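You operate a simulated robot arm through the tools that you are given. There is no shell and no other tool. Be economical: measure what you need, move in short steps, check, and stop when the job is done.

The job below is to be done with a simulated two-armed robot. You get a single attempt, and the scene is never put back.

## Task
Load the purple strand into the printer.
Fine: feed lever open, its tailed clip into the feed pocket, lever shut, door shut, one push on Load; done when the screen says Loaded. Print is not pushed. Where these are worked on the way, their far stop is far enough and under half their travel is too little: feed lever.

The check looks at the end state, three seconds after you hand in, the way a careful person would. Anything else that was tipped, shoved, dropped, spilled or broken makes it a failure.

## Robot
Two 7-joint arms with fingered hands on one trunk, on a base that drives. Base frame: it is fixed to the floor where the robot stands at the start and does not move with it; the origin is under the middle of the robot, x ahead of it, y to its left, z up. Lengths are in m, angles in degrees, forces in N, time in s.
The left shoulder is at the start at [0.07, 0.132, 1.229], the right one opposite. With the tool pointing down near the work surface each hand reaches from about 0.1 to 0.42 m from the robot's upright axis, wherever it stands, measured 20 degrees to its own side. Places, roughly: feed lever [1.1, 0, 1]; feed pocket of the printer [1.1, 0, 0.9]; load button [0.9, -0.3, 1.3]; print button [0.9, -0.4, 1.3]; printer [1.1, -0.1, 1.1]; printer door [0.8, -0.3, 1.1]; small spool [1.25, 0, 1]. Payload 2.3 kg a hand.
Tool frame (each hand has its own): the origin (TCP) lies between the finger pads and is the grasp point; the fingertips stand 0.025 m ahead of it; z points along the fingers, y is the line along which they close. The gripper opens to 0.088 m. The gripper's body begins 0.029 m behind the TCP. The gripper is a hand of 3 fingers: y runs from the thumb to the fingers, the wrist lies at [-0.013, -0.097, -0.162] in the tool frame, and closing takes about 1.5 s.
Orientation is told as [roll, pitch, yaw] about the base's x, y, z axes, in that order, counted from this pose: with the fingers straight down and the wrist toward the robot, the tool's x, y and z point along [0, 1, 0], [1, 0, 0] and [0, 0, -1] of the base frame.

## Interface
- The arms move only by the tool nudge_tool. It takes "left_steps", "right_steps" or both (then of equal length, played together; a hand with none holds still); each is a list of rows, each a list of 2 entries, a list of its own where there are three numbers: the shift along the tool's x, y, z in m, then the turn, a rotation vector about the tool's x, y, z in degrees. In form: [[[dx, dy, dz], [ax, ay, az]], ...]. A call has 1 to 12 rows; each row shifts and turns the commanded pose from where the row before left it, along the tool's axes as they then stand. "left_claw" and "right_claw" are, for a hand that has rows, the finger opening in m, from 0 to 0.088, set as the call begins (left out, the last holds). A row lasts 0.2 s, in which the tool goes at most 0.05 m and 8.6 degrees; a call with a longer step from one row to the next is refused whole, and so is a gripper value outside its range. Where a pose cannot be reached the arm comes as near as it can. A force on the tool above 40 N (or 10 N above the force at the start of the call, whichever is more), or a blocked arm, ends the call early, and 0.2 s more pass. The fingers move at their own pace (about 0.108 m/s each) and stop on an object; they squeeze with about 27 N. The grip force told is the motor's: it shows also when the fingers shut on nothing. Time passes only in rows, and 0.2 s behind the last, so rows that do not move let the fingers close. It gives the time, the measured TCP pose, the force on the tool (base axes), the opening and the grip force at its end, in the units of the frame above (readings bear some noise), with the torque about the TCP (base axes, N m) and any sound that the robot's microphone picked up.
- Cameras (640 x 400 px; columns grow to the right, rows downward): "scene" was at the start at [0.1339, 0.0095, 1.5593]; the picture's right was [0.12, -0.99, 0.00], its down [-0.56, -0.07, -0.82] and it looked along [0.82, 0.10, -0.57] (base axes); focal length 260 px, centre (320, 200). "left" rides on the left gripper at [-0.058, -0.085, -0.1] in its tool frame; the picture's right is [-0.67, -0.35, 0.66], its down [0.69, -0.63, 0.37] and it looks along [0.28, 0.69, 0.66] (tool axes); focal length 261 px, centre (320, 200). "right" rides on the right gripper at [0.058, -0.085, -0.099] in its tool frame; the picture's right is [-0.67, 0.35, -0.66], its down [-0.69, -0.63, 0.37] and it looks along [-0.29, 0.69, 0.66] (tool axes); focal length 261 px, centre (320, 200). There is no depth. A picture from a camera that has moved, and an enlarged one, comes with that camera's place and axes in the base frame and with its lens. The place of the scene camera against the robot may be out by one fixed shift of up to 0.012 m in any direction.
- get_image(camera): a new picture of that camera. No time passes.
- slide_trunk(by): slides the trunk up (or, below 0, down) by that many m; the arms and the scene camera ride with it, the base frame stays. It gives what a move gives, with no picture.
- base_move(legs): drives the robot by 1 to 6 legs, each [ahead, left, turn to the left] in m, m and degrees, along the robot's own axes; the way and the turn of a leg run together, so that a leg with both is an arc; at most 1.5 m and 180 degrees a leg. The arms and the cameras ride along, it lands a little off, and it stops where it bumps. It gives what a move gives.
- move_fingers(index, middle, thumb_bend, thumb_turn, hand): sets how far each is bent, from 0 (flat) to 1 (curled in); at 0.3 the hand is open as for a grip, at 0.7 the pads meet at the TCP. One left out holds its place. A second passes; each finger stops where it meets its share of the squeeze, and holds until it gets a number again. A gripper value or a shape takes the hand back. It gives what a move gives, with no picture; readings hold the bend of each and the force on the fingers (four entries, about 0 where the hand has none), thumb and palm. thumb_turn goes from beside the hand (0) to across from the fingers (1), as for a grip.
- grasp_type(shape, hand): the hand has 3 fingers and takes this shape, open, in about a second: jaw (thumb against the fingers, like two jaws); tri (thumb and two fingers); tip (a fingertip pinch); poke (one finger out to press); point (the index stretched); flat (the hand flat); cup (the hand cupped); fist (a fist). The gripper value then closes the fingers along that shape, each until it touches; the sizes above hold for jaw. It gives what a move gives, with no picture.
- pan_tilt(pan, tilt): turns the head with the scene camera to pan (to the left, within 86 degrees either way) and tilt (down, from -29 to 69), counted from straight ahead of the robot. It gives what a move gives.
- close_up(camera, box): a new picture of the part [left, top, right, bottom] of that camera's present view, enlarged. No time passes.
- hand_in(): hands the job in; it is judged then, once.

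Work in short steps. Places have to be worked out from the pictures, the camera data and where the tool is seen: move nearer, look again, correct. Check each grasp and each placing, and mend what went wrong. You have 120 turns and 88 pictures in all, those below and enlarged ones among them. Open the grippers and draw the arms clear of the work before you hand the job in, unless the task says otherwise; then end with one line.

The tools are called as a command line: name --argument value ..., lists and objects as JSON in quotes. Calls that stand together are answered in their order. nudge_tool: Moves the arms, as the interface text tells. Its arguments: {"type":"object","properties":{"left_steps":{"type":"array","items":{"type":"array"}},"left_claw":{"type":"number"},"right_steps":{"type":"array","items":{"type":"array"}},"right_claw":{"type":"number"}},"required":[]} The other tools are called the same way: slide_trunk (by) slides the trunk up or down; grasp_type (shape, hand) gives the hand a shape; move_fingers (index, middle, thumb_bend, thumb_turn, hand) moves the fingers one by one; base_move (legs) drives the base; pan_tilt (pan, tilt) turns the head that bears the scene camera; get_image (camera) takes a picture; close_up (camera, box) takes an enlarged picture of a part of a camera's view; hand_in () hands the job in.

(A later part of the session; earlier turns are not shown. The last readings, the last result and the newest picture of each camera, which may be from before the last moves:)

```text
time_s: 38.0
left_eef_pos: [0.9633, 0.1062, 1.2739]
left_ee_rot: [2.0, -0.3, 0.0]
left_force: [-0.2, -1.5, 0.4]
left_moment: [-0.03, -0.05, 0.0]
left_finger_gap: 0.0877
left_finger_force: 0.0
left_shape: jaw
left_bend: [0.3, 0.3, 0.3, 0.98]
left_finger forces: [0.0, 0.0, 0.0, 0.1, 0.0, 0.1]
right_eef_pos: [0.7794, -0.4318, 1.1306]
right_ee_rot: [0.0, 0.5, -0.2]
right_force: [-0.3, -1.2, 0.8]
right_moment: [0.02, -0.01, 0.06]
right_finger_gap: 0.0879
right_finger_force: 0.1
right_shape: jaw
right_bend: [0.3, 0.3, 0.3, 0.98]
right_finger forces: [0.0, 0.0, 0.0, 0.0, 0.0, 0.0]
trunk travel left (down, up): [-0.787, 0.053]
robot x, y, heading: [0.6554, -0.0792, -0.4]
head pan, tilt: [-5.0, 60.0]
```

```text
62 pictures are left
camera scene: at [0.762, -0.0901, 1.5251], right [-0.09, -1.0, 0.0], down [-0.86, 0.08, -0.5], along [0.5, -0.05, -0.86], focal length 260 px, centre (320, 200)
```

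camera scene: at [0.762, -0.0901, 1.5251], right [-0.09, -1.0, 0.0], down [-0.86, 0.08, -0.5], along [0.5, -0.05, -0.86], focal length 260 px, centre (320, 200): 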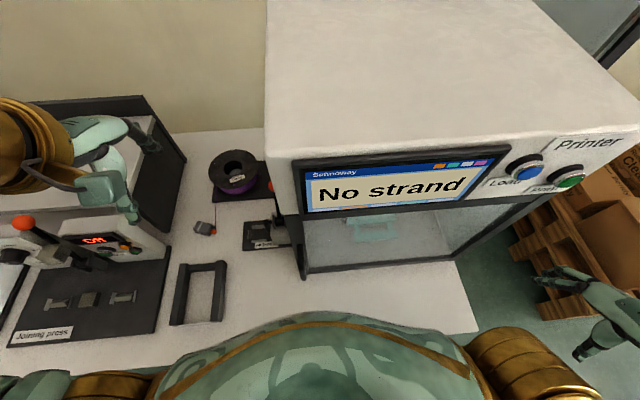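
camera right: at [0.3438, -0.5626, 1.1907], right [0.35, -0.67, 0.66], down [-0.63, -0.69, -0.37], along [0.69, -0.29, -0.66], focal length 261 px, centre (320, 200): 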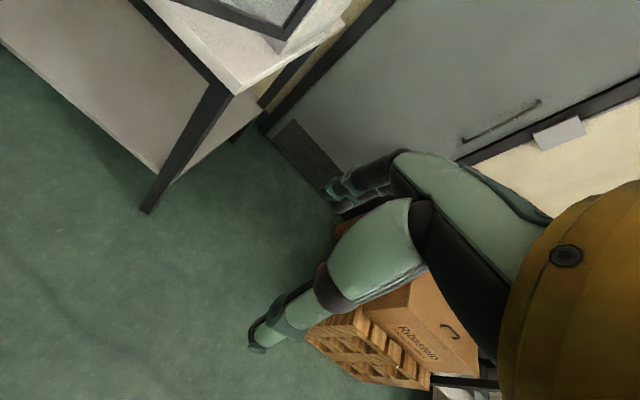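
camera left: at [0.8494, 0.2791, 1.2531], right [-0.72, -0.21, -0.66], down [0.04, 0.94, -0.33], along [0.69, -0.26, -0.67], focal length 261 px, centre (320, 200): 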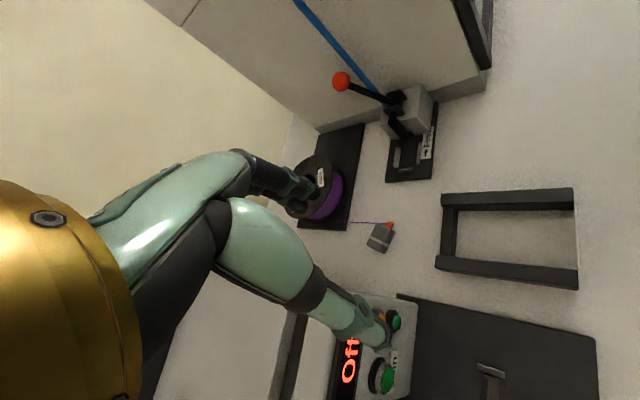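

Left hand is clear at [0.96, 0.11, 1.27]. I move it above the knob and check by the left camera.

nudge_tool --left_steps '[[[-0.02, 0.027, 0.03], [0, 0, 0]], [[-0.021, 0.027, 0.03], [0, 0, 0]], [[-0.021, 0.027, 0.03], [0, 0, 0]], [[-0.021, 0.027, 0.03], [0, 0, 0]], [[-0.021, 0.027, 0.03], [0, 0, 0]]]'

get_image --camera "left"

close_up --camera "scene" --box '[180, 130, 330, 270]'

```text
time_s: 39.3
left_eef_pos: [1.0987, 0.0267, 1.1178]
left_ee_rot: [1.4, -0.3, 0.3]
left_force: [-8.1, 26.9, 5.9]
left_moment: [-3.51, -0.26, -3.31]
left_finger_gap: 0.0877
left_finger_force: 0.1
left_shape: jaw
left_bend: [0.3, 0.3, 0.3, 0.98]
left_finger forces: [0.0, 0.0, 0.0, 0.0, 0.0, 0.1]
right_eef_pos: [0.7821, -0.4151, 1.136]
right_ee_rot: [-0.7, 0.6, 0.3]
right_force: [0.8, 0.4, 1.1]
right_moment: [-0.01, 0.02, -0.01]
right_finger_gap: 0.0877
right_finger_force: 0.0
right_shape: jaw
right_bend: [0.3, 0.3, 0.3, 0.98]
right_finger forces: [0.0, 0.0, 0.2, 0.0, 0.1, 0.1]
trunk travel left (down, up): [-0.787, 0.053]
robot x, y, heading: [0.6573, -0.0793, 0.2]
head pan, tilt: [-5.0, 60.0]
stopped in row 5 (left hand): the force on the tool passed its limit at 54 N (the readings are from after the stop); the commanded pose is now the measured one
```

```text
61 pictures are left
camera left: at [1.014, -0.0343, 1.2152], right [-0.34, -0.66, -0.67], down [-0.63, 0.69, -0.35], along [0.7, 0.31, -0.65], focal length 261 px, centre (320, 200)
```

left: 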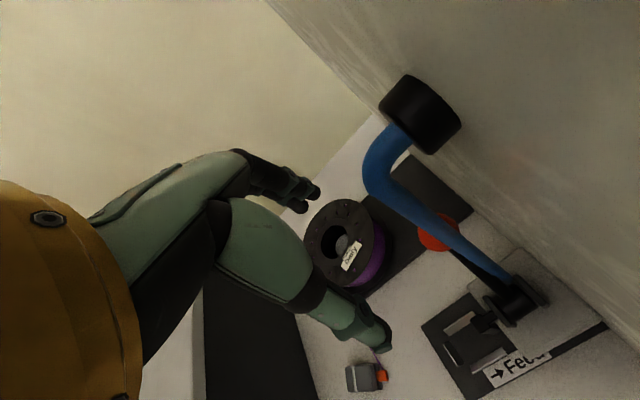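

```text
2.86 times, centred on (255, 200) of scene
camera zoom: at [0.7628, -0.0689, 1.525], right [-0.09, -1.0, 0.01], down [-0.86, 0.07, -0.51], along [0.5, -0.05, -0.86], focal length 742 px, centre (506, 200)
```

zoom: 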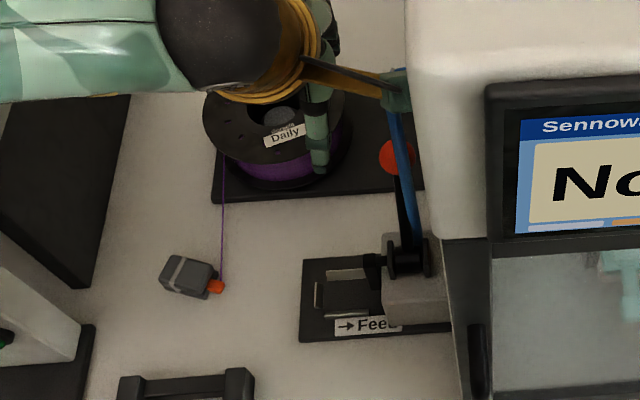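

The stop came from the hand's camera bracket touching the printer's side (its -y side). I'll back off to +y and tilt the hand 40° so the fingers point down and toward the printer, moving the bracket clear.

nudge_tool --left_steps '[[[0.03, 0, -0.01], [0, 0, 0]], [[0.03, 0, 0], [0, 0, 0]], [[0.01, 0, 0], [0, -8, 0]], [[0, 0, 0], [0, -8, 0]], [[0, 0, 0], [0, -8, 0]], [[0, 0, 0], [0, -8, 0]], [[0, 0, 0], [0, -8, 0]]]'

get_image --camera "left"

```text
time_s: 40.9
left_eef_pos: [1.1046, 0.0787, 1.1279]
left_ee_rot: [-38.0, 0.0, 0.0]
left_force: [0.8, -0.3, 0.2]
left_moment: [0.0, 0.0, 0.0]
left_finger_gap: 0.088
left_finger_force: 0.0
left_shape: jaw
left_bend: [0.3, 0.3, 0.3, 0.98]
left_finger forces: [0.0, 0.0, 0.0, 0.1, 0.0, 0.0]
right_eef_pos: [0.7872, -0.429, 1.1296]
right_ee_rot: [0.0, 0.8, 0.0]
right_force: [-0.3, -0.4, -0.2]
right_moment: [0.03, 0.0, 0.0]
right_finger_gap: 0.0878
right_finger_force: 0.0
right_shape: jaw
right_bend: [0.3, 0.3, 0.3, 0.98]
right_finger forces: [0.1, 0.0, 0.0, 0.1, 0.1, 0.0]
trunk travel left (down, up): [-0.787, 0.053]
robot x, y, heading: [0.6575, -0.0812, -0.2]
head pan, tilt: [-5.0, 60.0]
```

```text
59 pictures are left
camera left: at [1.0199, 0.0942, 1.243], right [-0.35, -0.93, -0.1], down [-0.63, 0.31, -0.71], along [0.69, -0.18, -0.7], focal length 261 px, centre (320, 200)
```

left: 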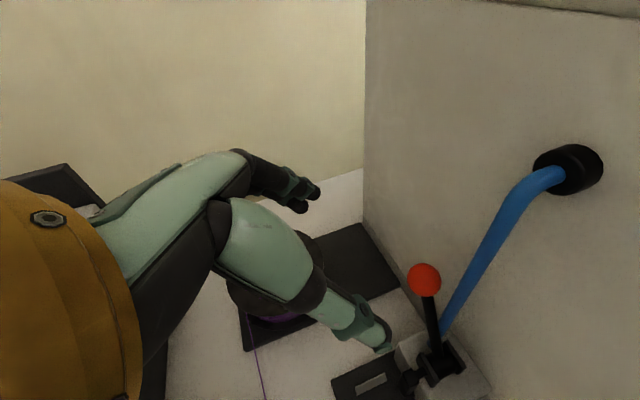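

The knob calc gives [1.108, -0.017, 1.008], matching. It lies right along my tool axis, so I advance 0.14 along it and check.

nudge_tool --left_steps '[[[0, 0.004, 0.04], [0, 0, 0]], [[0, 0.002, 0.04], [0, 0, 0]], [[0, 0, 0.03], [0, 0, 0]], [[0, 0, 0.03], [0, 0, 0]]]'

get_image --camera "left"

close_up --camera "scene" --box '[180, 130, 330, 270]'

```text
time_s: 41.9
left_eef_pos: [1.1111, -0.0074, 1.0173]
left_ee_rot: [-37.9, 0.1, 0.0]
left_force: [-0.9, 0.6, -0.4]
left_moment: [0.01, -0.01, 0.0]
left_finger_gap: 0.0879
left_finger_force: 0.0
left_shape: jaw
left_bend: [0.3, 0.3, 0.3, 0.98]
left_finger forces: [0.0, 0.0, 0.0, 0.1, 0.0, 0.0]
right_eef_pos: [0.7883, -0.4317, 1.1292]
right_ee_rot: [0.1, 0.9, -0.1]
right_force: [-0.1, -0.3, 0.2]
right_moment: [-0.01, 0.01, 0.02]
right_finger_gap: 0.088
right_finger_force: 0.1
right_shape: jaw
right_bend: [0.3, 0.3, 0.3, 0.98]
right_finger forces: [0.0, 0.1, 0.0, 0.1, 0.1, 0.1]
trunk travel left (down, up): [-0.787, 0.053]
robot x, y, heading: [0.6576, -0.0783, -0.2]
head pan, tilt: [-5.0, 60.0]
```

```text
58 pictures are left
camera left: at [1.0264, 0.0078, 1.1322], right [-0.35, -0.93, -0.11], down [-0.63, 0.32, -0.71], along [0.69, -0.18, -0.7], focal length 261 px, centre (320, 200)
```

left: 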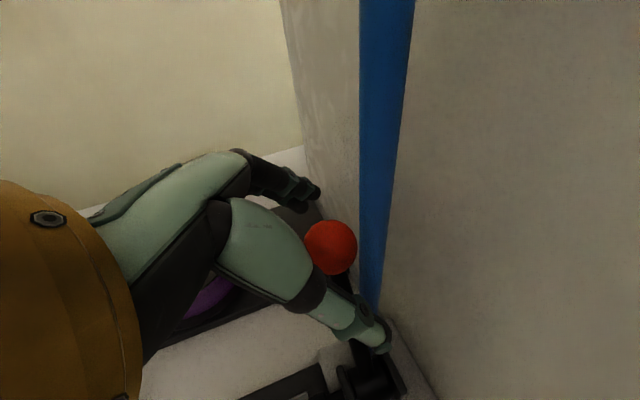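

```text
2.86 times, centred on (255, 200) of scene
camera zoom: at [0.7713, -0.0894, 1.5243], right [-0.09, -1.0, 0.0], down [-0.86, 0.08, -0.5], along [0.5, -0.04, -0.87], focal length 742 px, centre (506, 200)
```

zoom: 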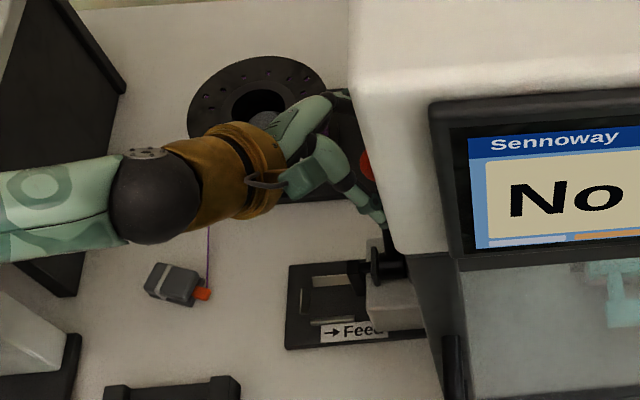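

The knob sits between the thumb and fingers at the TCP. Close the fingers on it.

nudge_tool --left_steps '[[[0, 0, 0], [0, 0, 0]], [[0, 0, 0], [0, 0, 0]], [[0, 0, 0], [0, 0, 0]], [[0, 0, 0], [0, 0, 0]], [[0, 0, 0], [0, 0, 0]], [[0, 0, 0], [0, 0, 0]], [[0, 0, 0], [0, 0, 0]]]' --left_claw 0.0

get_image --camera "left"

```text
time_s: 43.5
left_eef_pos: [1.1093, -0.0074, 1.0172]
left_ee_rot: [-37.8, 0.1, 0.1]
left_force: [-6.3, -3.5, -11.0]
left_moment: [0.06, 0.06, -0.04]
left_finger_gap: 0.0159
left_finger_force: 27.5
left_shape: jaw
left_bend: [0.73, 0.7, 0.75, 1.0]
left_finger forces: [14.5, 7.4, 0.0, 0.0, 27.0, 0.0]
right_eef_pos: [0.7864, -0.4305, 1.1303]
right_ee_rot: [0.1, 0.8, 0.0]
right_force: [0.2, 0.0, 0.9]
right_moment: [-0.03, 0.03, 0.0]
right_finger_gap: 0.0878
right_finger_force: 0.0
right_shape: jaw
right_bend: [0.3, 0.3, 0.3, 0.98]
right_finger forces: [0.1, 0.1, 0.0, 0.0, 0.1, 0.1]
trunk travel left (down, up): [-0.787, 0.053]
robot x, y, heading: [0.6584, -0.0836, -0.2]
head pan, tilt: [-5.0, 60.0]
```

```text
56 pictures are left
camera left: at [1.0254, 0.0075, 1.1324], right [-0.35, -0.93, -0.11], down [-0.63, 0.32, -0.71], along [0.69, -0.18, -0.7], focal length 261 px, centre (320, 200)
```

left: 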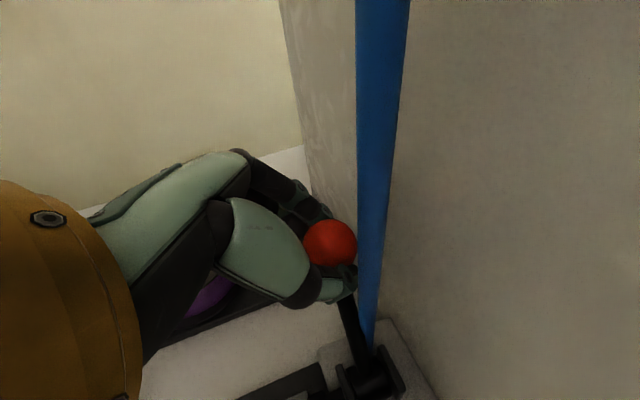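

The knob is held (gap 0.016, 27 N). I try a short pull toward me along the arc (about 20°) and watch the force.

nudge_tool --left_steps '[[[-0.002, -0.009, -0.003], [0, 0, 0]], [[-0.002, -0.009, -0.003], [0, 0, 0]], [[-0.001, -0.009, -0.002], [0, 0, 0]], [[-0.001, -0.009, -0.001], [0, 0, 0]]]'

get_image --camera "left"

```text
time_s: 44.5
left_eef_pos: [1.0783, -0.0093, 1.0269]
left_ee_rot: [-37.7, 0.4, 0.1]
left_force: [0.2, -8.4, -17.9]
left_moment: [-0.01, -0.3, 0.17]
left_finger_gap: 0.0139
left_finger_force: 27.1
left_shape: jaw
left_bend: [0.73, 0.7, 0.75, 1.0]
left_finger forces: [12.5, 6.3, 0.1, 0.1, 27.3, 0.0]
right_eef_pos: [0.7906, -0.4337, 1.1278]
right_ee_rot: [0.2, 1.0, 0.0]
right_force: [1.1, -0.6, -0.1]
right_moment: [-0.02, -0.02, -0.02]
right_finger_gap: 0.0881
right_finger_force: 0.1
right_shape: jaw
right_bend: [0.3, 0.3, 0.3, 0.98]
right_finger forces: [0.0, 0.0, 0.1, 0.0, 0.0, 0.1]
trunk travel left (down, up): [-0.787, 0.053]
robot x, y, heading: [0.659, -0.0815, -0.3]
head pan, tilt: [-5.0, 60.0]
```

```text
55 pictures are left
camera left: at [0.9941, 0.0053, 1.1425], right [-0.35, -0.93, -0.11], down [-0.63, 0.32, -0.71], along [0.69, -0.18, -0.7], focal length 261 px, centre (320, 200)
```

left: 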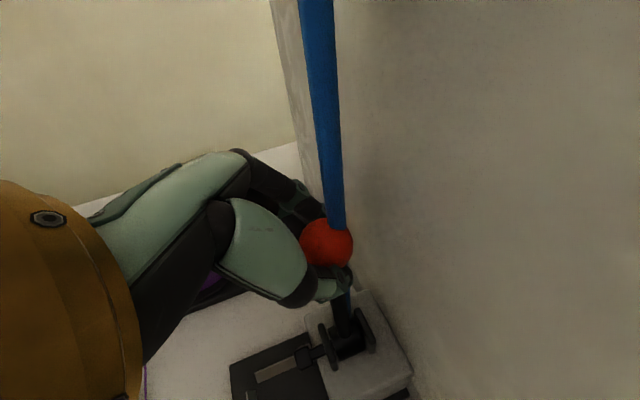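

The lever moves toward me freely. I carry on along the arc to about 40° past vertical.

nudge_tool --left_steps '[[[0.001, -0.0148, 0.001], [0, 0, 0]], [[0.001, -0.0148, 0.001], [0, 0, 0]], [[0.0025, -0.014, 0.003], [0, 0, 0]], [[0.0025, -0.014, 0.003], [0, 0, 0]], [[0.005, -0.0125, 0.0063], [0, 0, 0]], [[0.005, -0.0125, 0.0063], [0, 0, 0]]]'

get_image --camera "left"

```text
time_s: 46.0
left_eef_pos: [1.0063, -0.0126, 1.0057]
left_ee_rot: [-37.8, -0.9, 0.1]
left_force: [23.5, -14.4, 1.7]
left_moment: [-0.51, -0.67, -0.21]
left_finger_gap: 0.0155
left_finger_force: 26.8
left_shape: jaw
left_bend: [0.74, 0.61, 0.82, 1.0]
left_finger forces: [19.4, 27.1, 0.0, 0.0, 17.6, 0.0]
right_eef_pos: [0.794, -0.4356, 1.1277]
right_ee_rot: [0.3, 1.4, -0.1]
right_force: [-0.2, 0.1, -0.4]
right_moment: [-0.02, -0.01, -0.03]
right_finger_gap: 0.0879
right_finger_force: 0.0
right_shape: jaw
right_bend: [0.3, 0.3, 0.3, 0.98]
right_finger forces: [0.1, 0.0, 0.0, 0.0, 0.1, 0.0]
trunk travel left (down, up): [-0.787, 0.053]
robot x, y, heading: [0.6575, -0.0797, -0.2]
head pan, tilt: [-5.0, 60.0]
stopped in row 6 (left hand): the force on the tool passed its limit at 41 N (the readings are from after the stop); the commanded pose is now the measured one
```

```text
54 pictures are left
camera left: at [0.92, 0.0023, 1.1194], right [-0.35, -0.93, -0.11], down [-0.62, 0.32, -0.72], along [0.7, -0.18, -0.69], focal length 261 px, centre (320, 200)
```

left: 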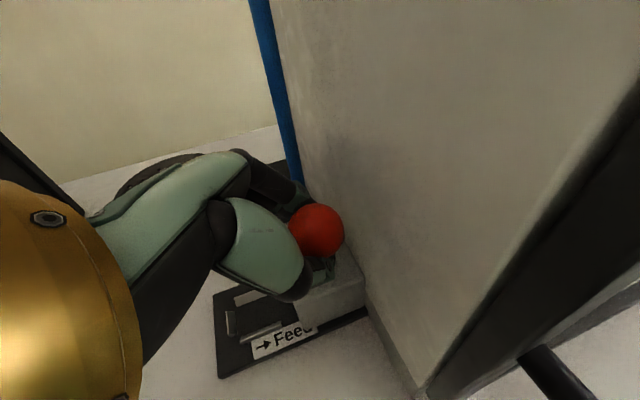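

A firm stop came at about 30° toward me – a symmetric travel, so the lever is likely at its open stop. I release, withdraw along the tool axis, and look.

nudge_tool --left_steps '[[[0, 0, 0], [0, 0, 0]], [[0, 0, 0], [0, 0, 0]], [[0, 0, 0], [0, 0, 0]], [[0, 0, 0], [0, 0, 0]], [[0, 0, -0.03], [0, 0, 0]], [[0, 0, -0.04], [0, 0, 0]], [[0, 0, -0.04], [0, 0, 0]], [[0, 0, -0.04], [0, 0, 0]]]' --left_claw 0.088

get_image --camera "left"

close_up --camera "scene" --box '[180, 130, 330, 270]'

```text
time_s: 47.8
left_eef_pos: [1.0093, 0.0889, 1.1053]
left_ee_rot: [-35.1, -3.8, 4.5]
left_force: [0.2, -1.1, 0.2]
left_moment: [-0.03, 0.01, -0.02]
left_finger_gap: 0.0877
left_finger_force: 0.1
left_shape: jaw
left_bend: [0.3, 0.3, 0.3, 0.98]
left_finger forces: [0.0, 0.0, 0.0, 0.0, 0.1, 0.0]
left hand out of reach, approached as far as the arm can: row 8
right_eef_pos: [0.7861, -0.4311, 1.1288]
right_ee_rot: [0.0, 0.8, -0.1]
right_force: [0.1, 1.0, -1.0]
right_moment: [0.01, 0.02, 0.01]
right_finger_gap: 0.0881
right_finger_force: 0.1
right_shape: jaw
right_bend: [0.3, 0.3, 0.3, 0.98]
right_finger forces: [0.0, 0.0, 0.0, 0.0, 0.1, 0.0]
trunk travel left (down, up): [-0.787, 0.053]
robot x, y, heading: [0.657, -0.0823, -0.3]
head pan, tilt: [-5.0, 60.0]
```

```text
53 pictures are left
camera left: at [0.9172, 0.0905, 1.2149], right [-0.26, -0.95, -0.17], down [-0.61, 0.3, -0.73], along [0.75, -0.09, -0.66], focal length 261 px, centre (320, 200)
```

left: 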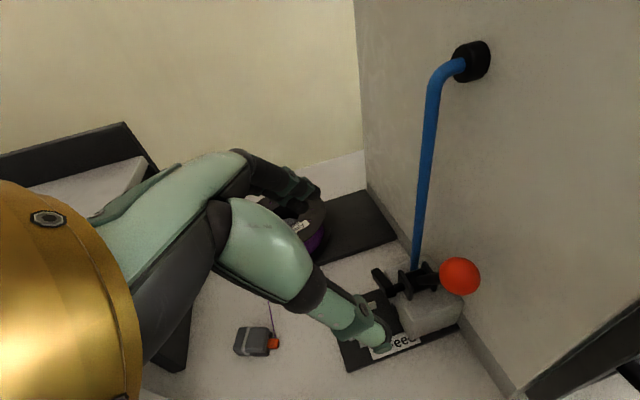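

```text
2.86 times, centred on (255, 200) of scene
camera zoom: at [0.7708, -0.0894, 1.5244], right [-0.09, -1.0, 0.0], down [-0.86, 0.08, -0.5], along [0.5, -0.05, -0.87], focal length 742 px, centre (506, 200)
```

zoom: 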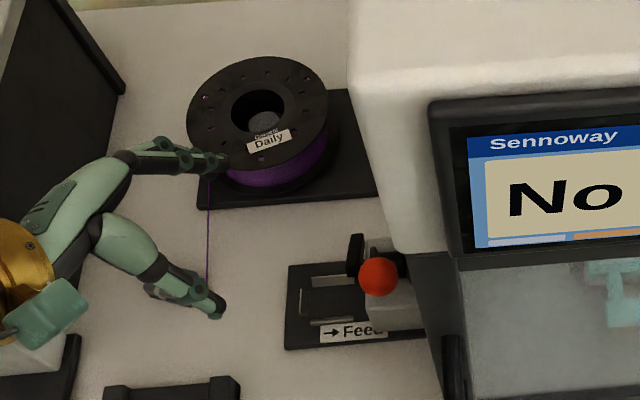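

The lever now leans 30° toward me (knob [1.009, -0.016, 1.01]) and the bar has swung up: open. Next the clip: I raise the left hand, shift the base left 0.13 and look.

nudge_tool --left_steps '[[[-0.02, 0, -0.035], [0, 0, 0]], [[-0.025, 0, -0.032], [0, 0, 0]], [[-0.025, 0, -0.032], [0, 0, 0]], [[0, 0, 0], [0, 5, 0]], [[0, 0, 0], [0, 5, 0]]]'

base_move --legs '[[0, 0.13, 0], [0.03, 0, 0]]'

pan_tilt --pan 25 --tilt 50

get_image --camera "scene"

```text
time_s: 49.0
left_eef_pos: [1.0072, 0.0869, 1.1804]
left_ee_rot: [-25.5, -3.8, 4.4]
left_force: [0.0, 0.6, 0.0]
left_moment: [-0.01, 0.0, 0.01]
left_finger_gap: 0.0878
left_finger_force: 0.1
left_shape: jaw
left_bend: [0.3, 0.3, 0.3, 0.98]
left_finger forces: [0.0, 0.0, 0.0, 0.0, 0.1, 0.0]
left hand out of reach, approached as far as the arm can: row 1, 5
right_eef_pos: [0.788, -0.4291, 1.1296]
right_ee_rot: [0.0, 0.8, -0.1]
right_force: [0.0, 1.2, 0.6]
right_moment: [-0.01, 0.0, -0.01]
right_finger_gap: 0.0878
right_finger_force: 0.0
right_shape: jaw
right_bend: [0.3, 0.3, 0.3, 0.98]
right_finger forces: [0.0, 0.0, 0.1, 0.0, 0.0, 0.1]
trunk travel left (down, up): [-0.787, 0.053]
robot x, y, heading: [0.6586, -0.0801, -0.2]
head pan, tilt: [-5.0, 60.0]
```

```text
time_s: 50.7
left_eef_pos: [1.0344, 0.2142, 1.183]
left_ee_rot: [-25.3, -4.2, 4.4]
left_force: [-0.2, -0.3, 0.0]
left_moment: [-0.01, 0.01, 0.0]
left_finger_gap: 0.0877
left_finger_force: 0.0
left_shape: jaw
left_bend: [0.3, 0.3, 0.3, 0.98]
left_finger forces: [0.0, 0.0, 0.0, 0.0, 0.0, 0.0]
right_eef_pos: [0.8135, -0.3032, 1.13]
right_ee_rot: [0.0, 0.5, -0.1]
right_force: [-0.3, 0.2, 0.6]
right_moment: [0.0, -0.01, 0.0]
right_finger_gap: 0.0878
right_finger_force: 0.0
right_shape: jaw
right_bend: [0.3, 0.3, 0.3, 0.98]
right_finger forces: [0.0, 0.0, 0.0, 0.0, 0.0, 0.0]
trunk travel left (down, up): [-0.787, 0.053]
robot x, y, heading: [0.6941, 0.0448, -0.4]
head pan, tilt: [-5.0, 60.0]
```

```text
time_s: 51.6
left_eef_pos: [1.04, 0.2147, 1.1808]
left_ee_rot: [-25.4, -3.8, 4.4]
left_force: [-0.1, -0.2, 0.8]
left_moment: [-0.02, -0.01, -0.03]
left_finger_gap: 0.0875
left_finger_force: 0.0
left_shape: jaw
left_bend: [0.3, 0.3, 0.3, 0.98]
left_finger forces: [0.0, 0.0, 0.0, 0.1, 0.0, 0.1]
right_eef_pos: [0.8186, -0.303, 1.1305]
right_ee_rot: [0.0, 0.8, 0.0]
right_force: [0.1, -0.5, 0.4]
right_moment: [-0.01, -0.02, 0.0]
right_finger_gap: 0.0878
right_finger_force: 0.2
right_shape: jaw
right_bend: [0.3, 0.3, 0.3, 0.98]
right_finger forces: [0.0, 0.1, 0.0, 0.0, 0.1, 0.0]
trunk travel left (down, up): [-0.787, 0.053]
robot x, y, heading: [0.6881, 0.0479, -0.5]
head pan, tilt: [25.0, 50.0]
```

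```text
51 pictures are left
camera scene: at [0.8067, 0.0768, 1.5368], right [0.42, -0.91, 0.0], down [-0.7, -0.32, -0.64], along [0.58, 0.27, -0.77], focal length 260 px, centre (320, 200)
```

scene: 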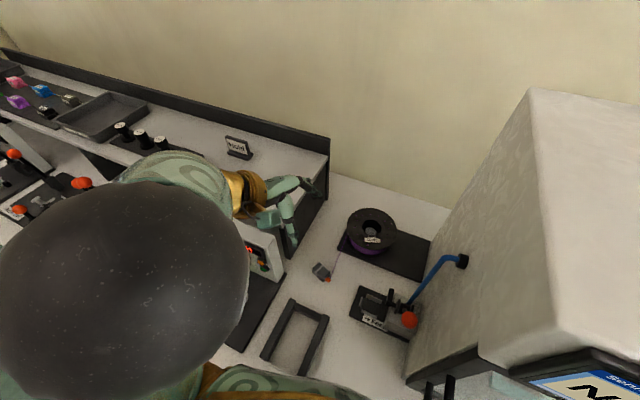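

The left elbow is high, so the forearm slopes down from above and clears the press. Now a left-hand camera look at the clip.

get_image --camera "left"

close_up --camera "scene" --box '[290, 200, 440, 340]'

```text
50 pictures are left
camera left: at [0.949, 0.1981, 1.2897], right [-0.26, -0.91, -0.33], down [-0.62, 0.42, -0.66], along [0.74, 0.03, -0.67], focal length 261 px, centre (320, 200)
```

left: 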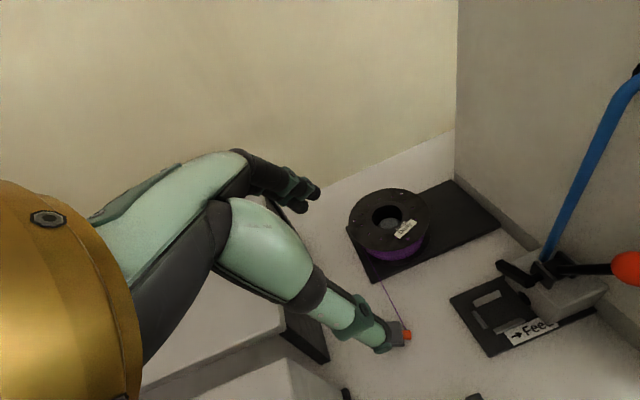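

```text
2.86 times, centred on (365, 270) of scene
camera zoom: at [0.8067, 0.0768, 1.5368], right [0.42, -0.91, 0.0], down [-0.7, -0.32, -0.64], along [0.58, 0.27, -0.77], focal length 742 px, centre (191, 0)
```

zoom: 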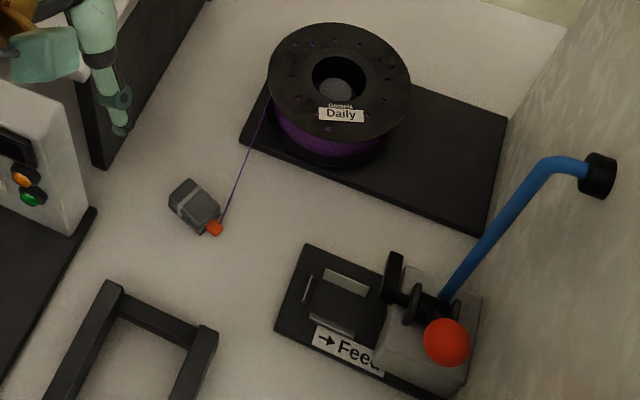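

Clip: body centre ≈[1.079, 0.201], its tail pointing -y but turned ~25° toward me; bench top ≈0.857; pocket centre ≈[1.052, 0.047]. A tilted grasp would bring the wrist near the press panel, so I'll use a vertical hand yawed -25° and descend to z≈1.02 first.

nudge_tool --left_steps '[[[0, 0, 0.02], [0, 8.5, 0]], [[0, 0, 0.02], [0, 8.5, 0]], [[0, 0, 0], [0, 8.4, 0]], [[0, 0, 0.03], [0, 0, 7.4]], [[0, 0, 0.03], [0, 0, 7.4]], [[0, 0, 0.03], [0, 0, 7.4]], [[0, 0, 0.03], [0, 0, 7.2]]]'

get_image --camera "left"

close_up --camera "scene" --box '[230, 150, 430, 350]'

```text
time_s: 53.2
left_eef_pos: [1.0646, 0.2058, 1.0018]
left_ee_rot: [1.9, -3.3, -25.1]
left_force: [0.7, 0.3, -0.4]
left_moment: [0.02, -0.02, 0.02]
left_finger_gap: 0.0873
left_finger_force: 0.0
left_shape: jaw
left_bend: [0.3, 0.3, 0.3, 0.98]
left_finger forces: [0.0, 0.0, 0.1, 0.1, 0.1, 0.0]
left hand out of reach, approached as far as the arm can: row 1, 2, 3
right_eef_pos: [0.8184, -0.3022, 1.1296]
right_ee_rot: [0.0, 0.8, -0.1]
right_force: [0.9, -0.2, 0.1]
right_moment: [-0.03, 0.01, -0.03]
right_finger_gap: 0.0881
right_finger_force: 0.1
right_shape: jaw
right_bend: [0.3, 0.3, 0.3, 0.98]
right_finger forces: [0.0, 0.0, 0.1, 0.0, 0.0, 0.1]
trunk travel left (down, up): [-0.787, 0.053]
robot x, y, heading: [0.6911, 0.0454, -0.4]
head pan, tilt: [25.0, 50.0]
```

```text
48 pictures are left
camera left: at [0.9566, 0.1883, 1.0945], right [-0.55, -0.45, -0.7], down [-0.25, 0.89, -0.38], along [0.79, -0.03, -0.61], focal length 261 px, centre (320, 200)
```

left: 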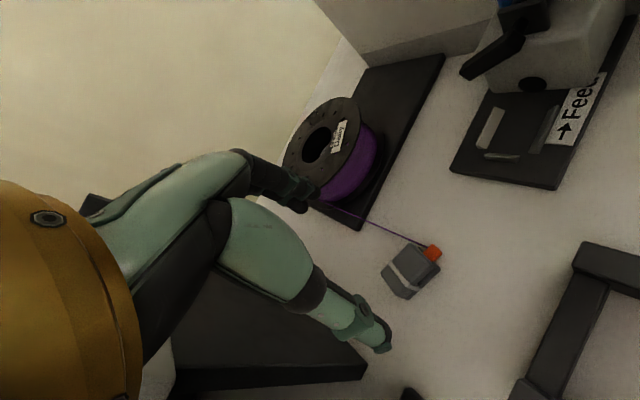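

```text
2.00 times, centred on (330, 250) of scene
camera zoom: at [0.807, 0.0779, 1.5368], right [0.42, -0.91, 0.0], down [-0.7, -0.32, -0.64], along [0.58, 0.27, -0.77], focal length 519 px, centre (300, 100)
```

zoom: 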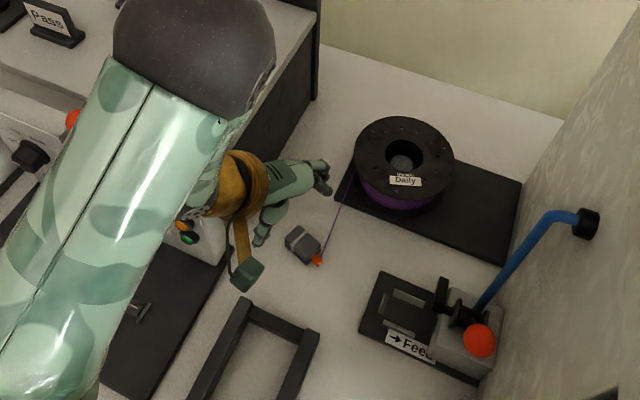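

The forearm comes down from a high elbow, so the way is clear. The clip recomputes to [1.081, 0.201]; I level the hand and descend to z≈0.90.

nudge_tool --left_steps '[[[0.001, 0.008, 0.02], [2.2, -3.1, 0]], [[0, 0.007, 0.03], [0, 0, 0]], [[0, 0, 0.03], [0, 0, 0]], [[0, 0, 0.022], [0, 0, 0]]]'

get_image --camera "left"

close_up --camera "scene" --box '[230, 150, 430, 350]'

```text
time_s: 54.2
left_eef_pos: [1.0799, 0.199, 0.9006]
left_ee_rot: [-1.2, -1.1, -25.0]
left_force: [0.2, 0.2, -0.3]
left_moment: [0.0, 0.0, 0.04]
left_finger_gap: 0.0878
left_finger_force: 0.1
left_shape: jaw
left_bend: [0.3, 0.3, 0.3, 0.98]
left_finger forces: [0.1, 0.0, 0.0, 0.0, 0.1, 0.2]
right_eef_pos: [0.8188, -0.3035, 1.1295]
right_ee_rot: [-0.2, 0.7, -0.1]
right_force: [-0.4, 0.0, -0.2]
right_moment: [0.01, 0.02, 0.02]
right_finger_gap: 0.0878
right_finger_force: 0.0
right_shape: jaw
right_bend: [0.3, 0.3, 0.3, 0.98]
right_finger forces: [0.0, 0.1, 0.0, 0.0, 0.0, 0.0]
trunk travel left (down, up): [-0.787, 0.053]
robot x, y, heading: [0.6893, 0.0477, -0.3]
head pan, tilt: [25.0, 50.0]
```

```text
46 pictures are left
camera left: at [0.9793, 0.1844, 1.0008], right [-0.59, -0.48, -0.65], down [-0.28, 0.88, -0.39], along [0.76, -0.05, -0.65], focal length 261 px, centre (320, 200)
```

left: 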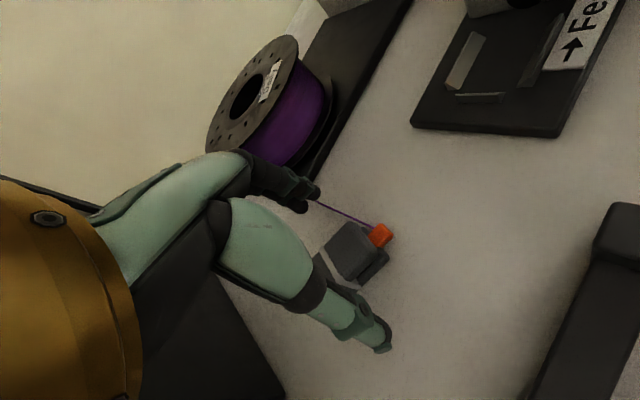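

```text
2.00 times, centred on (330, 250) of scene
camera zoom: at [0.8061, 0.0773, 1.5369], right [0.42, -0.91, 0.0], down [-0.7, -0.32, -0.64], along [0.58, 0.27, -0.77], focal length 519 px, centre (300, 100)
```

zoom: 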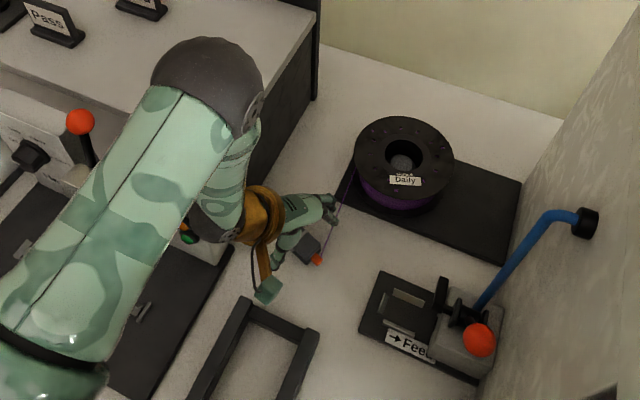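

The clip lies between the fingers, as projected under the TCP. Lower 9 mm and close.

nudge_tool --left_steps '[[[0, 0, 0.009], [0, 0, 0]], [[0, 0, 0], [0, 0, 0]]]'

nudge_tool --left_steps '[[[0, 0, 0], [0, 0, 0]], [[0, 0, 0], [0, 0, 0]], [[0, 0, 0], [0, 0, 0]], [[0, 0, 0], [0, 0, 0]], [[0, 0, 0], [0, 0, 0]], [[0, 0, 0], [0, 0, 0]], [[0, 0, 0], [0, 0, 0]]]' --left_claw 0.0

get_image --camera "left"

```text
time_s: 54.8
left_eef_pos: [1.0801, 0.198, 0.8912]
left_ee_rot: [-1.2, -1.1, -25.1]
left_force: [0.1, -0.3, 0.7]
left_moment: [0.03, -0.01, 0.01]
left_finger_gap: 0.0877
left_finger_force: 0.1
left_shape: jaw
left_bend: [0.3, 0.3, 0.3, 0.98]
left_finger forces: [0.1, 0.0, 0.0, 0.0, 0.1, 0.0]
right_eef_pos: [0.8175, -0.3021, 1.1296]
right_ee_rot: [0.0, 0.8, -0.2]
right_force: [-1.4, -0.5, 0.2]
right_moment: [-0.01, 0.02, 0.0]
right_finger_gap: 0.0879
right_finger_force: 0.1
right_shape: jaw
right_bend: [0.3, 0.3, 0.3, 0.98]
right_finger forces: [0.0, 0.0, 0.1, 0.0, 0.0, 0.0]
trunk travel left (down, up): [-0.787, 0.053]
robot x, y, heading: [0.6903, 0.0471, -0.3]
head pan, tilt: [25.0, 50.0]
```

```text
time_s: 56.4
left_eef_pos: [1.0802, 0.1972, 0.8932]
left_ee_rot: [-1.1, -1.1, -25.1]
left_force: [0.2, 0.1, -0.3]
left_moment: [-0.01, -0.01, 0.01]
left_finger_gap: 0.0245
left_finger_force: 27.0
left_shape: jaw
left_bend: [0.74, 0.55, 0.74, 1.0]
left_finger forces: [15.6, 8.6, 0.1, 0.1, 24.2, 0.0]
right_eef_pos: [0.818, -0.3026, 1.1295]
right_ee_rot: [0.0, 0.8, -0.1]
right_force: [-0.6, 0.3, 0.5]
right_moment: [-0.01, -0.01, -0.01]
right_finger_gap: 0.0878
right_finger_force: 0.1
right_shape: jaw
right_bend: [0.3, 0.3, 0.3, 0.98]
right_finger forces: [0.0, 0.0, 0.0, 0.0, 0.0, 0.0]
trunk travel left (down, up): [-0.787, 0.053]
robot x, y, heading: [0.6875, 0.0457, -0.4]
head pan, tilt: [25.0, 50.0]
```

```text
44 pictures are left
camera left: at [0.9783, 0.1838, 0.9918], right [-0.59, -0.48, -0.65], down [-0.28, 0.88, -0.39], along [0.76, -0.05, -0.65], focal length 261 px, centre (320, 200)
```

left: 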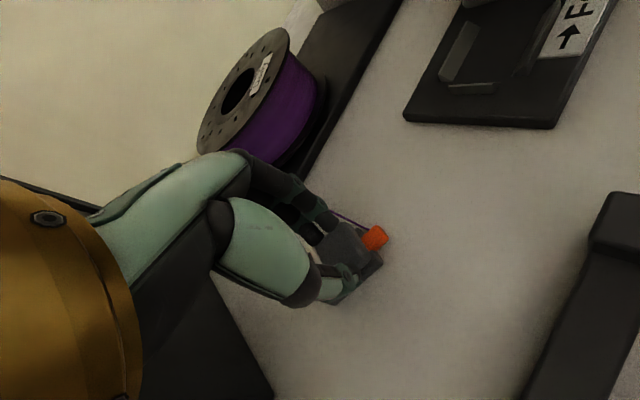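

Clip gripped (gap 0.0245). Lift 6 cm and look.

nudge_tool --left_steps '[[[0, 0, -0.015], [0, 0, 0]], [[0, 0, -0.02], [0, 0, 0]], [[0, 0, -0.025], [0, 0, 0]]]'

get_image --camera "left"

close_up --camera "scene" --box '[290, 200, 430, 330]'

```text
time_s: 57.2
left_eef_pos: [1.0799, 0.1982, 0.954]
left_ee_rot: [-1.1, -1.2, -25.0]
left_force: [-0.2, 0.0, -0.9]
left_moment: [-0.03, -0.02, 0.01]
left_finger_gap: 0.0246
left_finger_force: 27.3
left_shape: jaw
left_bend: [0.74, 0.55, 0.74, 1.0]
left_finger forces: [15.6, 8.6, 0.1, 0.0, 24.3, 0.1]
right_eef_pos: [0.8172, -0.3026, 1.1302]
right_ee_rot: [0.0, 0.7, -0.2]
right_force: [1.1, -0.6, 0.0]
right_moment: [0.0, -0.03, 0.0]
right_finger_gap: 0.0879
right_finger_force: 0.1
right_shape: jaw
right_bend: [0.3, 0.3, 0.3, 0.98]
right_finger forces: [0.0, 0.0, 0.0, 0.0, 0.0, 0.0]
trunk travel left (down, up): [-0.787, 0.053]
robot x, y, heading: [0.6897, 0.0429, -0.4]
head pan, tilt: [25.0, 50.0]
```

```text
43 pictures are left
camera left: at [0.9772, 0.1842, 1.0522], right [-0.59, -0.48, -0.65], down [-0.28, 0.88, -0.39], along [0.76, -0.05, -0.65], focal length 261 px, centre (320, 200)
```

left: 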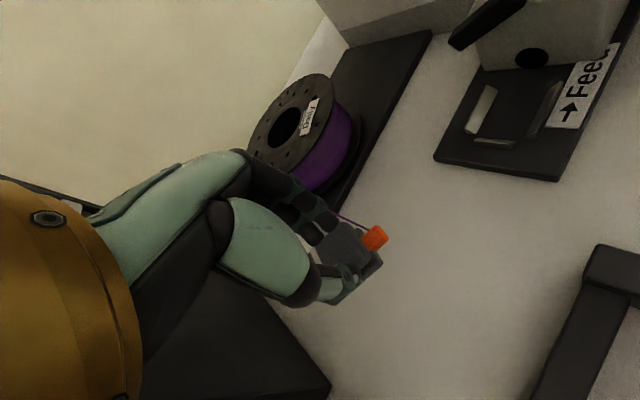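

```text
3.08 times, centred on (360, 265) of scene
camera zoom: at [0.805, 0.0768, 1.537], right [0.42, -0.91, 0.0], down [-0.7, -0.32, -0.64], along [0.58, 0.27, -0.77], focal length 799 px, centre (197, 0)
```

zoom: 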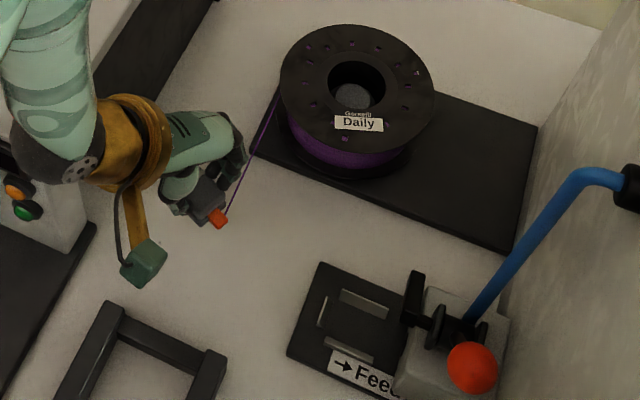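

Clip is held firmly, aligned with the hand. From the wrist camera the pocket centre is ≈[1.053, 0.054]. I turn the hand to yaw 0, go 7 cm toward it and shift the base right 8 cm.

nudge_tool --left_steps '[[[0, 0, -0.005], [0, 0, -6.25]], [[0, 0, -0.005], [0, 0, -6.25]], [[0, 0, -0.005], [0, 0, -6.25]], [[0, 0, -0.005], [0, 0, -6.25]], [[-0.023, -0.005, 0], [0, 0, 0]], [[-0.023, -0.005, 0], [0, 0, 0]], [[-0.024, -0.005, 0], [0, 0, 0]]]'

base_move --legs '[[0, -0.08, 0]]'

get_image --camera "left"

close_up --camera "scene" --box '[200, 180, 400, 360]'

```text
time_s: 58.8
left_eef_pos: [1.0643, 0.1279, 0.9754]
left_ee_rot: [-1.5, -0.6, 0.0]
left_force: [1.2, -0.5, 0.3]
left_moment: [0.0, -0.02, 0.0]
left_finger_gap: 0.0245
left_finger_force: 27.4
left_shape: jaw
left_bend: [0.74, 0.55, 0.74, 1.0]
left_finger forces: [15.6, 8.6, 0.1, 0.0, 24.2, 0.1]
right_eef_pos: [0.817, -0.3031, 1.1295]
right_ee_rot: [0.1, 0.8, -0.1]
right_force: [-0.1, 0.1, 0.1]
right_moment: [0.0, 0.01, -0.01]
right_finger_gap: 0.0879
right_finger_force: 0.0
right_shape: jaw
right_bend: [0.3, 0.3, 0.3, 0.98]
right_finger forces: [0.0, 0.0, 0.0, 0.1, 0.0, 0.0]
trunk travel left (down, up): [-0.787, 0.053]
robot x, y, heading: [0.689, 0.0474, -0.4]
head pan, tilt: [25.0, 50.0]
```

```text
time_s: 59.9
left_eef_pos: [1.0636, 0.0519, 0.9753]
left_ee_rot: [-1.8, -0.4, 0.0]
left_force: [-0.4, -0.1, -0.2]
left_moment: [0.0, -0.02, 0.02]
left_finger_gap: 0.0247
left_finger_force: 27.0
left_shape: jaw
left_bend: [0.74, 0.55, 0.74, 1.0]
left_finger forces: [16.1, 9.6, 0.1, 0.1, 25.6, 0.1]
right_eef_pos: [0.8168, -0.3772, 1.1306]
right_ee_rot: [-0.2, 0.8, -0.1]
right_force: [1.0, 0.5, -0.3]
right_moment: [0.02, -0.01, 0.01]
right_finger_gap: 0.0878
right_finger_force: 0.1
right_shape: jaw
right_bend: [0.3, 0.3, 0.3, 0.98]
right_finger forces: [0.1, 0.1, 0.1, 0.0, 0.1, 0.0]
trunk travel left (down, up): [-0.787, 0.053]
robot x, y, heading: [0.6906, -0.0317, -0.4]
head pan, tilt: [25.0, 50.0]
```

```text
41 pictures are left
camera left: at [0.9781, -0.0023, 1.0752], right [-0.34, -0.69, -0.64], down [-0.62, 0.68, -0.39], along [0.7, 0.26, -0.66], focal length 261 px, centre (320, 200)
```

left: 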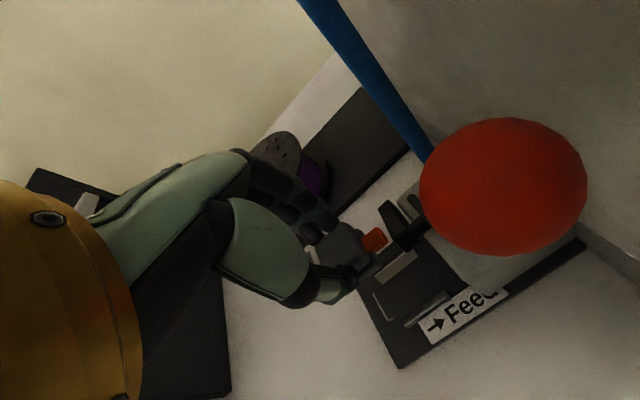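

```text
2.22 times, centred on (300, 270) of scene
camera zoom: at [0.8055, 0.0031, 1.5368], right [0.42, -0.91, 0.0], down [-0.7, -0.32, -0.64], along [0.58, 0.27, -0.77], focal length 577 px, centre (364, 44)
```

zoom: 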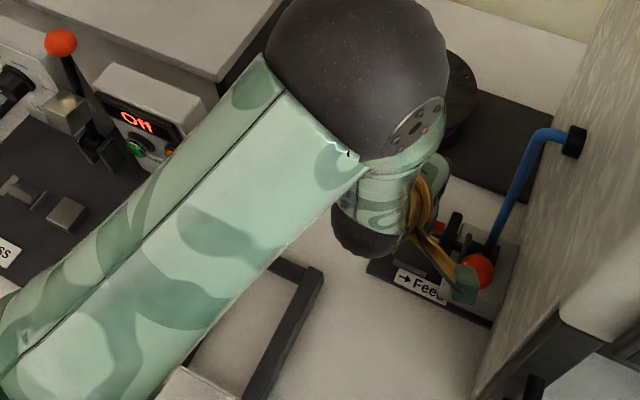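

The camera bracket would meet the lever knob if I lowered here. I'll set the clip down flat on clear bench at y≈0.155 and re-grip it with the hand tilted 25° so the bracket stays clear.

nudge_tool --left_steps '[[[0.034, 0.003, 0], [0, 1.8, 0]], [[0.034, 0.003, 0], [0, 0, 0]], [[0.035, 0.004, 0], [0, 0, 0]], [[0, 0, 0.025], [0, 0, 0]], [[0, 0, 0.025], [0, 0, 0]], [[0, 0, 0.02], [0, 0, 0]], [[0, 0, 0.008], [0, 0, 0]], [[0, 0, 0], [0, 0, 0]]]'

get_image --camera "left"

```text
time_s: 61.7
left_eef_pos: [1.0741, 0.1539, 0.8949]
left_ee_rot: [0.2, -0.6, -0.1]
left_force: [0.2, 0.5, -0.8]
left_moment: [0.0, 0.02, -0.01]
left_finger_gap: 0.0245
left_finger_force: 27.3
left_shape: jaw
left_bend: [0.74, 0.55, 0.74, 1.0]
left_finger forces: [15.7, 9.3, 0.0, 0.0, 25.0, 0.0]
right_eef_pos: [0.8171, -0.3811, 1.1296]
right_ee_rot: [0.1, 0.8, -0.1]
right_force: [0.0, -0.2, 0.2]
right_moment: [-0.01, -0.01, -0.01]
right_finger_gap: 0.0877
right_finger_force: 0.0
right_shape: jaw
right_bend: [0.3, 0.3, 0.3, 0.98]
right_finger forces: [0.1, 0.2, 0.0, 0.1, 0.1, 0.1]
trunk travel left (down, up): [-0.787, 0.053]
robot x, y, heading: [0.6875, -0.0335, -0.5]
head pan, tilt: [25.0, 50.0]
```

```text
39 pictures are left
camera left: at [0.9891, 0.0954, 0.9946], right [-0.34, -0.67, -0.66], down [-0.62, 0.69, -0.37], along [0.7, 0.29, -0.65], focal length 261 px, centre (320, 200)
```

left: 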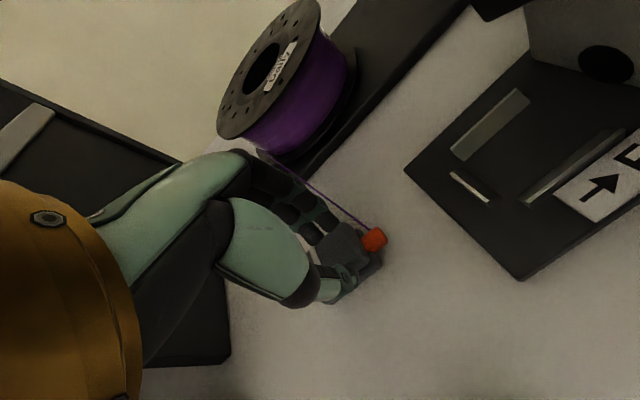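

The clip rests flat and the pocket is now well seen (centre x 1.053, y 0.052; stop at y 0.080). I release, rise, and tilt the hand 25°.

nudge_tool --left_steps '[[[0, 0, 0.002], [0, 0, 0]], [[0, 0, 0], [0, 0, 0]]]'

nudge_tool --left_steps '[[[0, 0, 0], [0, 0, 0]], [[0, 0, 0], [0, 0, 0]], [[0, 0, 0], [0, 0, 0]], [[0, 0, 0], [0, 0, 0]], [[0, 0, -0.02], [0, 0, 0]], [[0, 0, -0.04], [0, 0, 0]], [[0, 0, 0], [0, -6.25, 0]], [[0, 0, 0], [0, -6.25, 0]], [[0, 0, 0], [0, -6.25, 0]], [[0, 0, 0], [0, -6.25, 0]]]' --left_claw 0.088

get_image --camera "left"

```text
time_s: 62.3
left_eef_pos: [1.0733, 0.1539, 0.8936]
left_ee_rot: [0.2, -0.6, 0.0]
left_force: [0.5, 0.3, -0.2]
left_moment: [0.01, -0.02, -0.01]
left_finger_gap: 0.0246
left_finger_force: 26.9
left_shape: jaw
left_bend: [0.74, 0.55, 0.74, 1.0]
left_finger forces: [15.7, 9.2, 0.0, 0.0, 24.9, 0.1]
right_eef_pos: [0.8163, -0.3812, 1.1299]
right_ee_rot: [0.0, 0.8, -0.2]
right_force: [-0.6, 0.2, -0.4]
right_moment: [-0.02, 0.01, 0.0]
right_finger_gap: 0.0878
right_finger_force: 0.1
right_shape: jaw
right_bend: [0.3, 0.3, 0.3, 0.98]
right_finger forces: [0.1, 0.0, 0.0, 0.0, 0.0, 0.0]
trunk travel left (down, up): [-0.787, 0.053]
robot x, y, heading: [0.6893, -0.0284, -0.4]
head pan, tilt: [25.0, 50.0]
```

```text
time_s: 64.5
left_eef_pos: [1.076, 0.1553, 0.9541]
left_ee_rot: [-24.8, -0.5, -0.2]
left_force: [-0.1, 0.1, 0.1]
left_moment: [0.0, -0.02, 0.03]
left_finger_gap: 0.0876
left_finger_force: 0.1
left_shape: jaw
left_bend: [0.3, 0.3, 0.3, 0.98]
left_finger forces: [0.0, 0.1, 0.1, 0.0, 0.1, 0.0]
right_eef_pos: [0.8157, -0.3801, 1.1299]
right_ee_rot: [-0.1, 0.8, -0.2]
right_force: [0.1, -0.6, -0.6]
right_moment: [-0.03, -0.01, -0.02]
right_finger_gap: 0.0881
right_finger_force: 0.1
right_shape: jaw
right_bend: [0.3, 0.3, 0.3, 0.98]
right_finger forces: [0.0, 0.1, 0.1, 0.1, 0.1, 0.1]
trunk travel left (down, up): [-0.787, 0.053]
robot x, y, heading: [0.692, -0.0344, -0.7]
head pan, tilt: [25.0, 50.0]
```

```text
38 pictures are left
camera left: at [0.9881, 0.1433, 1.0688], right [-0.35, -0.88, -0.32], down [-0.62, 0.47, -0.63], along [0.7, -0.02, -0.71], focal length 261 px, centre (320, 200)
```

left: 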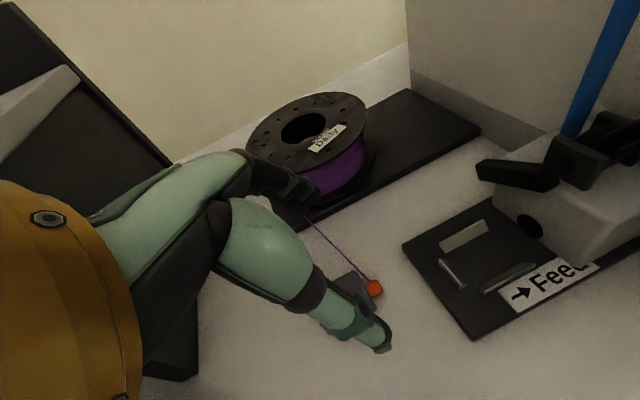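

The clip stayed flat: tail at [1.071, 0.134], body ≈[1.074, 0.16]; the pocket's hole is at x≈1.055. I come down for the tilted grip and close.

nudge_tool --left_steps '[[[0.013, -0.001, 0.017], [0, 0, 0]], [[0.012, -0.001, 0.017], [0, 0, 0]], [[0.012, -0.001, 0.016], [0, 0, 0]], [[0, 0, 0], [0, 0, 0]]]'

get_image --camera "left"

```text
time_s: 65.5
left_eef_pos: [1.073, 0.166, 0.8947]
left_ee_rot: [-24.8, -0.6, -0.2]
left_force: [0.2, 0.7, 0.6]
left_moment: [0.03, 0.0, -0.02]
left_finger_gap: 0.0876
left_finger_force: 0.1
left_shape: jaw
left_bend: [0.3, 0.3, 0.3, 0.98]
left_finger forces: [0.0, 0.0, 0.0, 0.0, 0.0, 0.0]
right_eef_pos: [0.8175, -0.3826, 1.1287]
right_ee_rot: [0.0, 0.8, -0.2]
right_force: [0.7, -0.6, 0.1]
right_moment: [0.0, -0.01, -0.02]
right_finger_gap: 0.0881
right_finger_force: 0.2
right_shape: jaw
right_bend: [0.3, 0.3, 0.3, 0.98]
right_finger forces: [0.0, 0.0, 0.1, 0.0, 0.0, 0.1]
trunk travel left (down, up): [-0.787, 0.053]
robot x, y, heading: [0.6898, -0.0324, -0.3]
head pan, tilt: [25.0, 50.0]
```

```text
37 pictures are left
camera left: at [0.9867, 0.1555, 1.008], right [-0.35, -0.88, -0.32], down [-0.62, 0.47, -0.63], along [0.7, -0.02, -0.71], focal length 261 px, centre (320, 200)
```

left: 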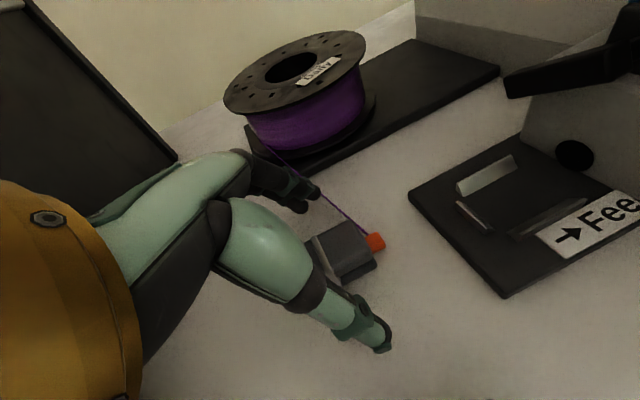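

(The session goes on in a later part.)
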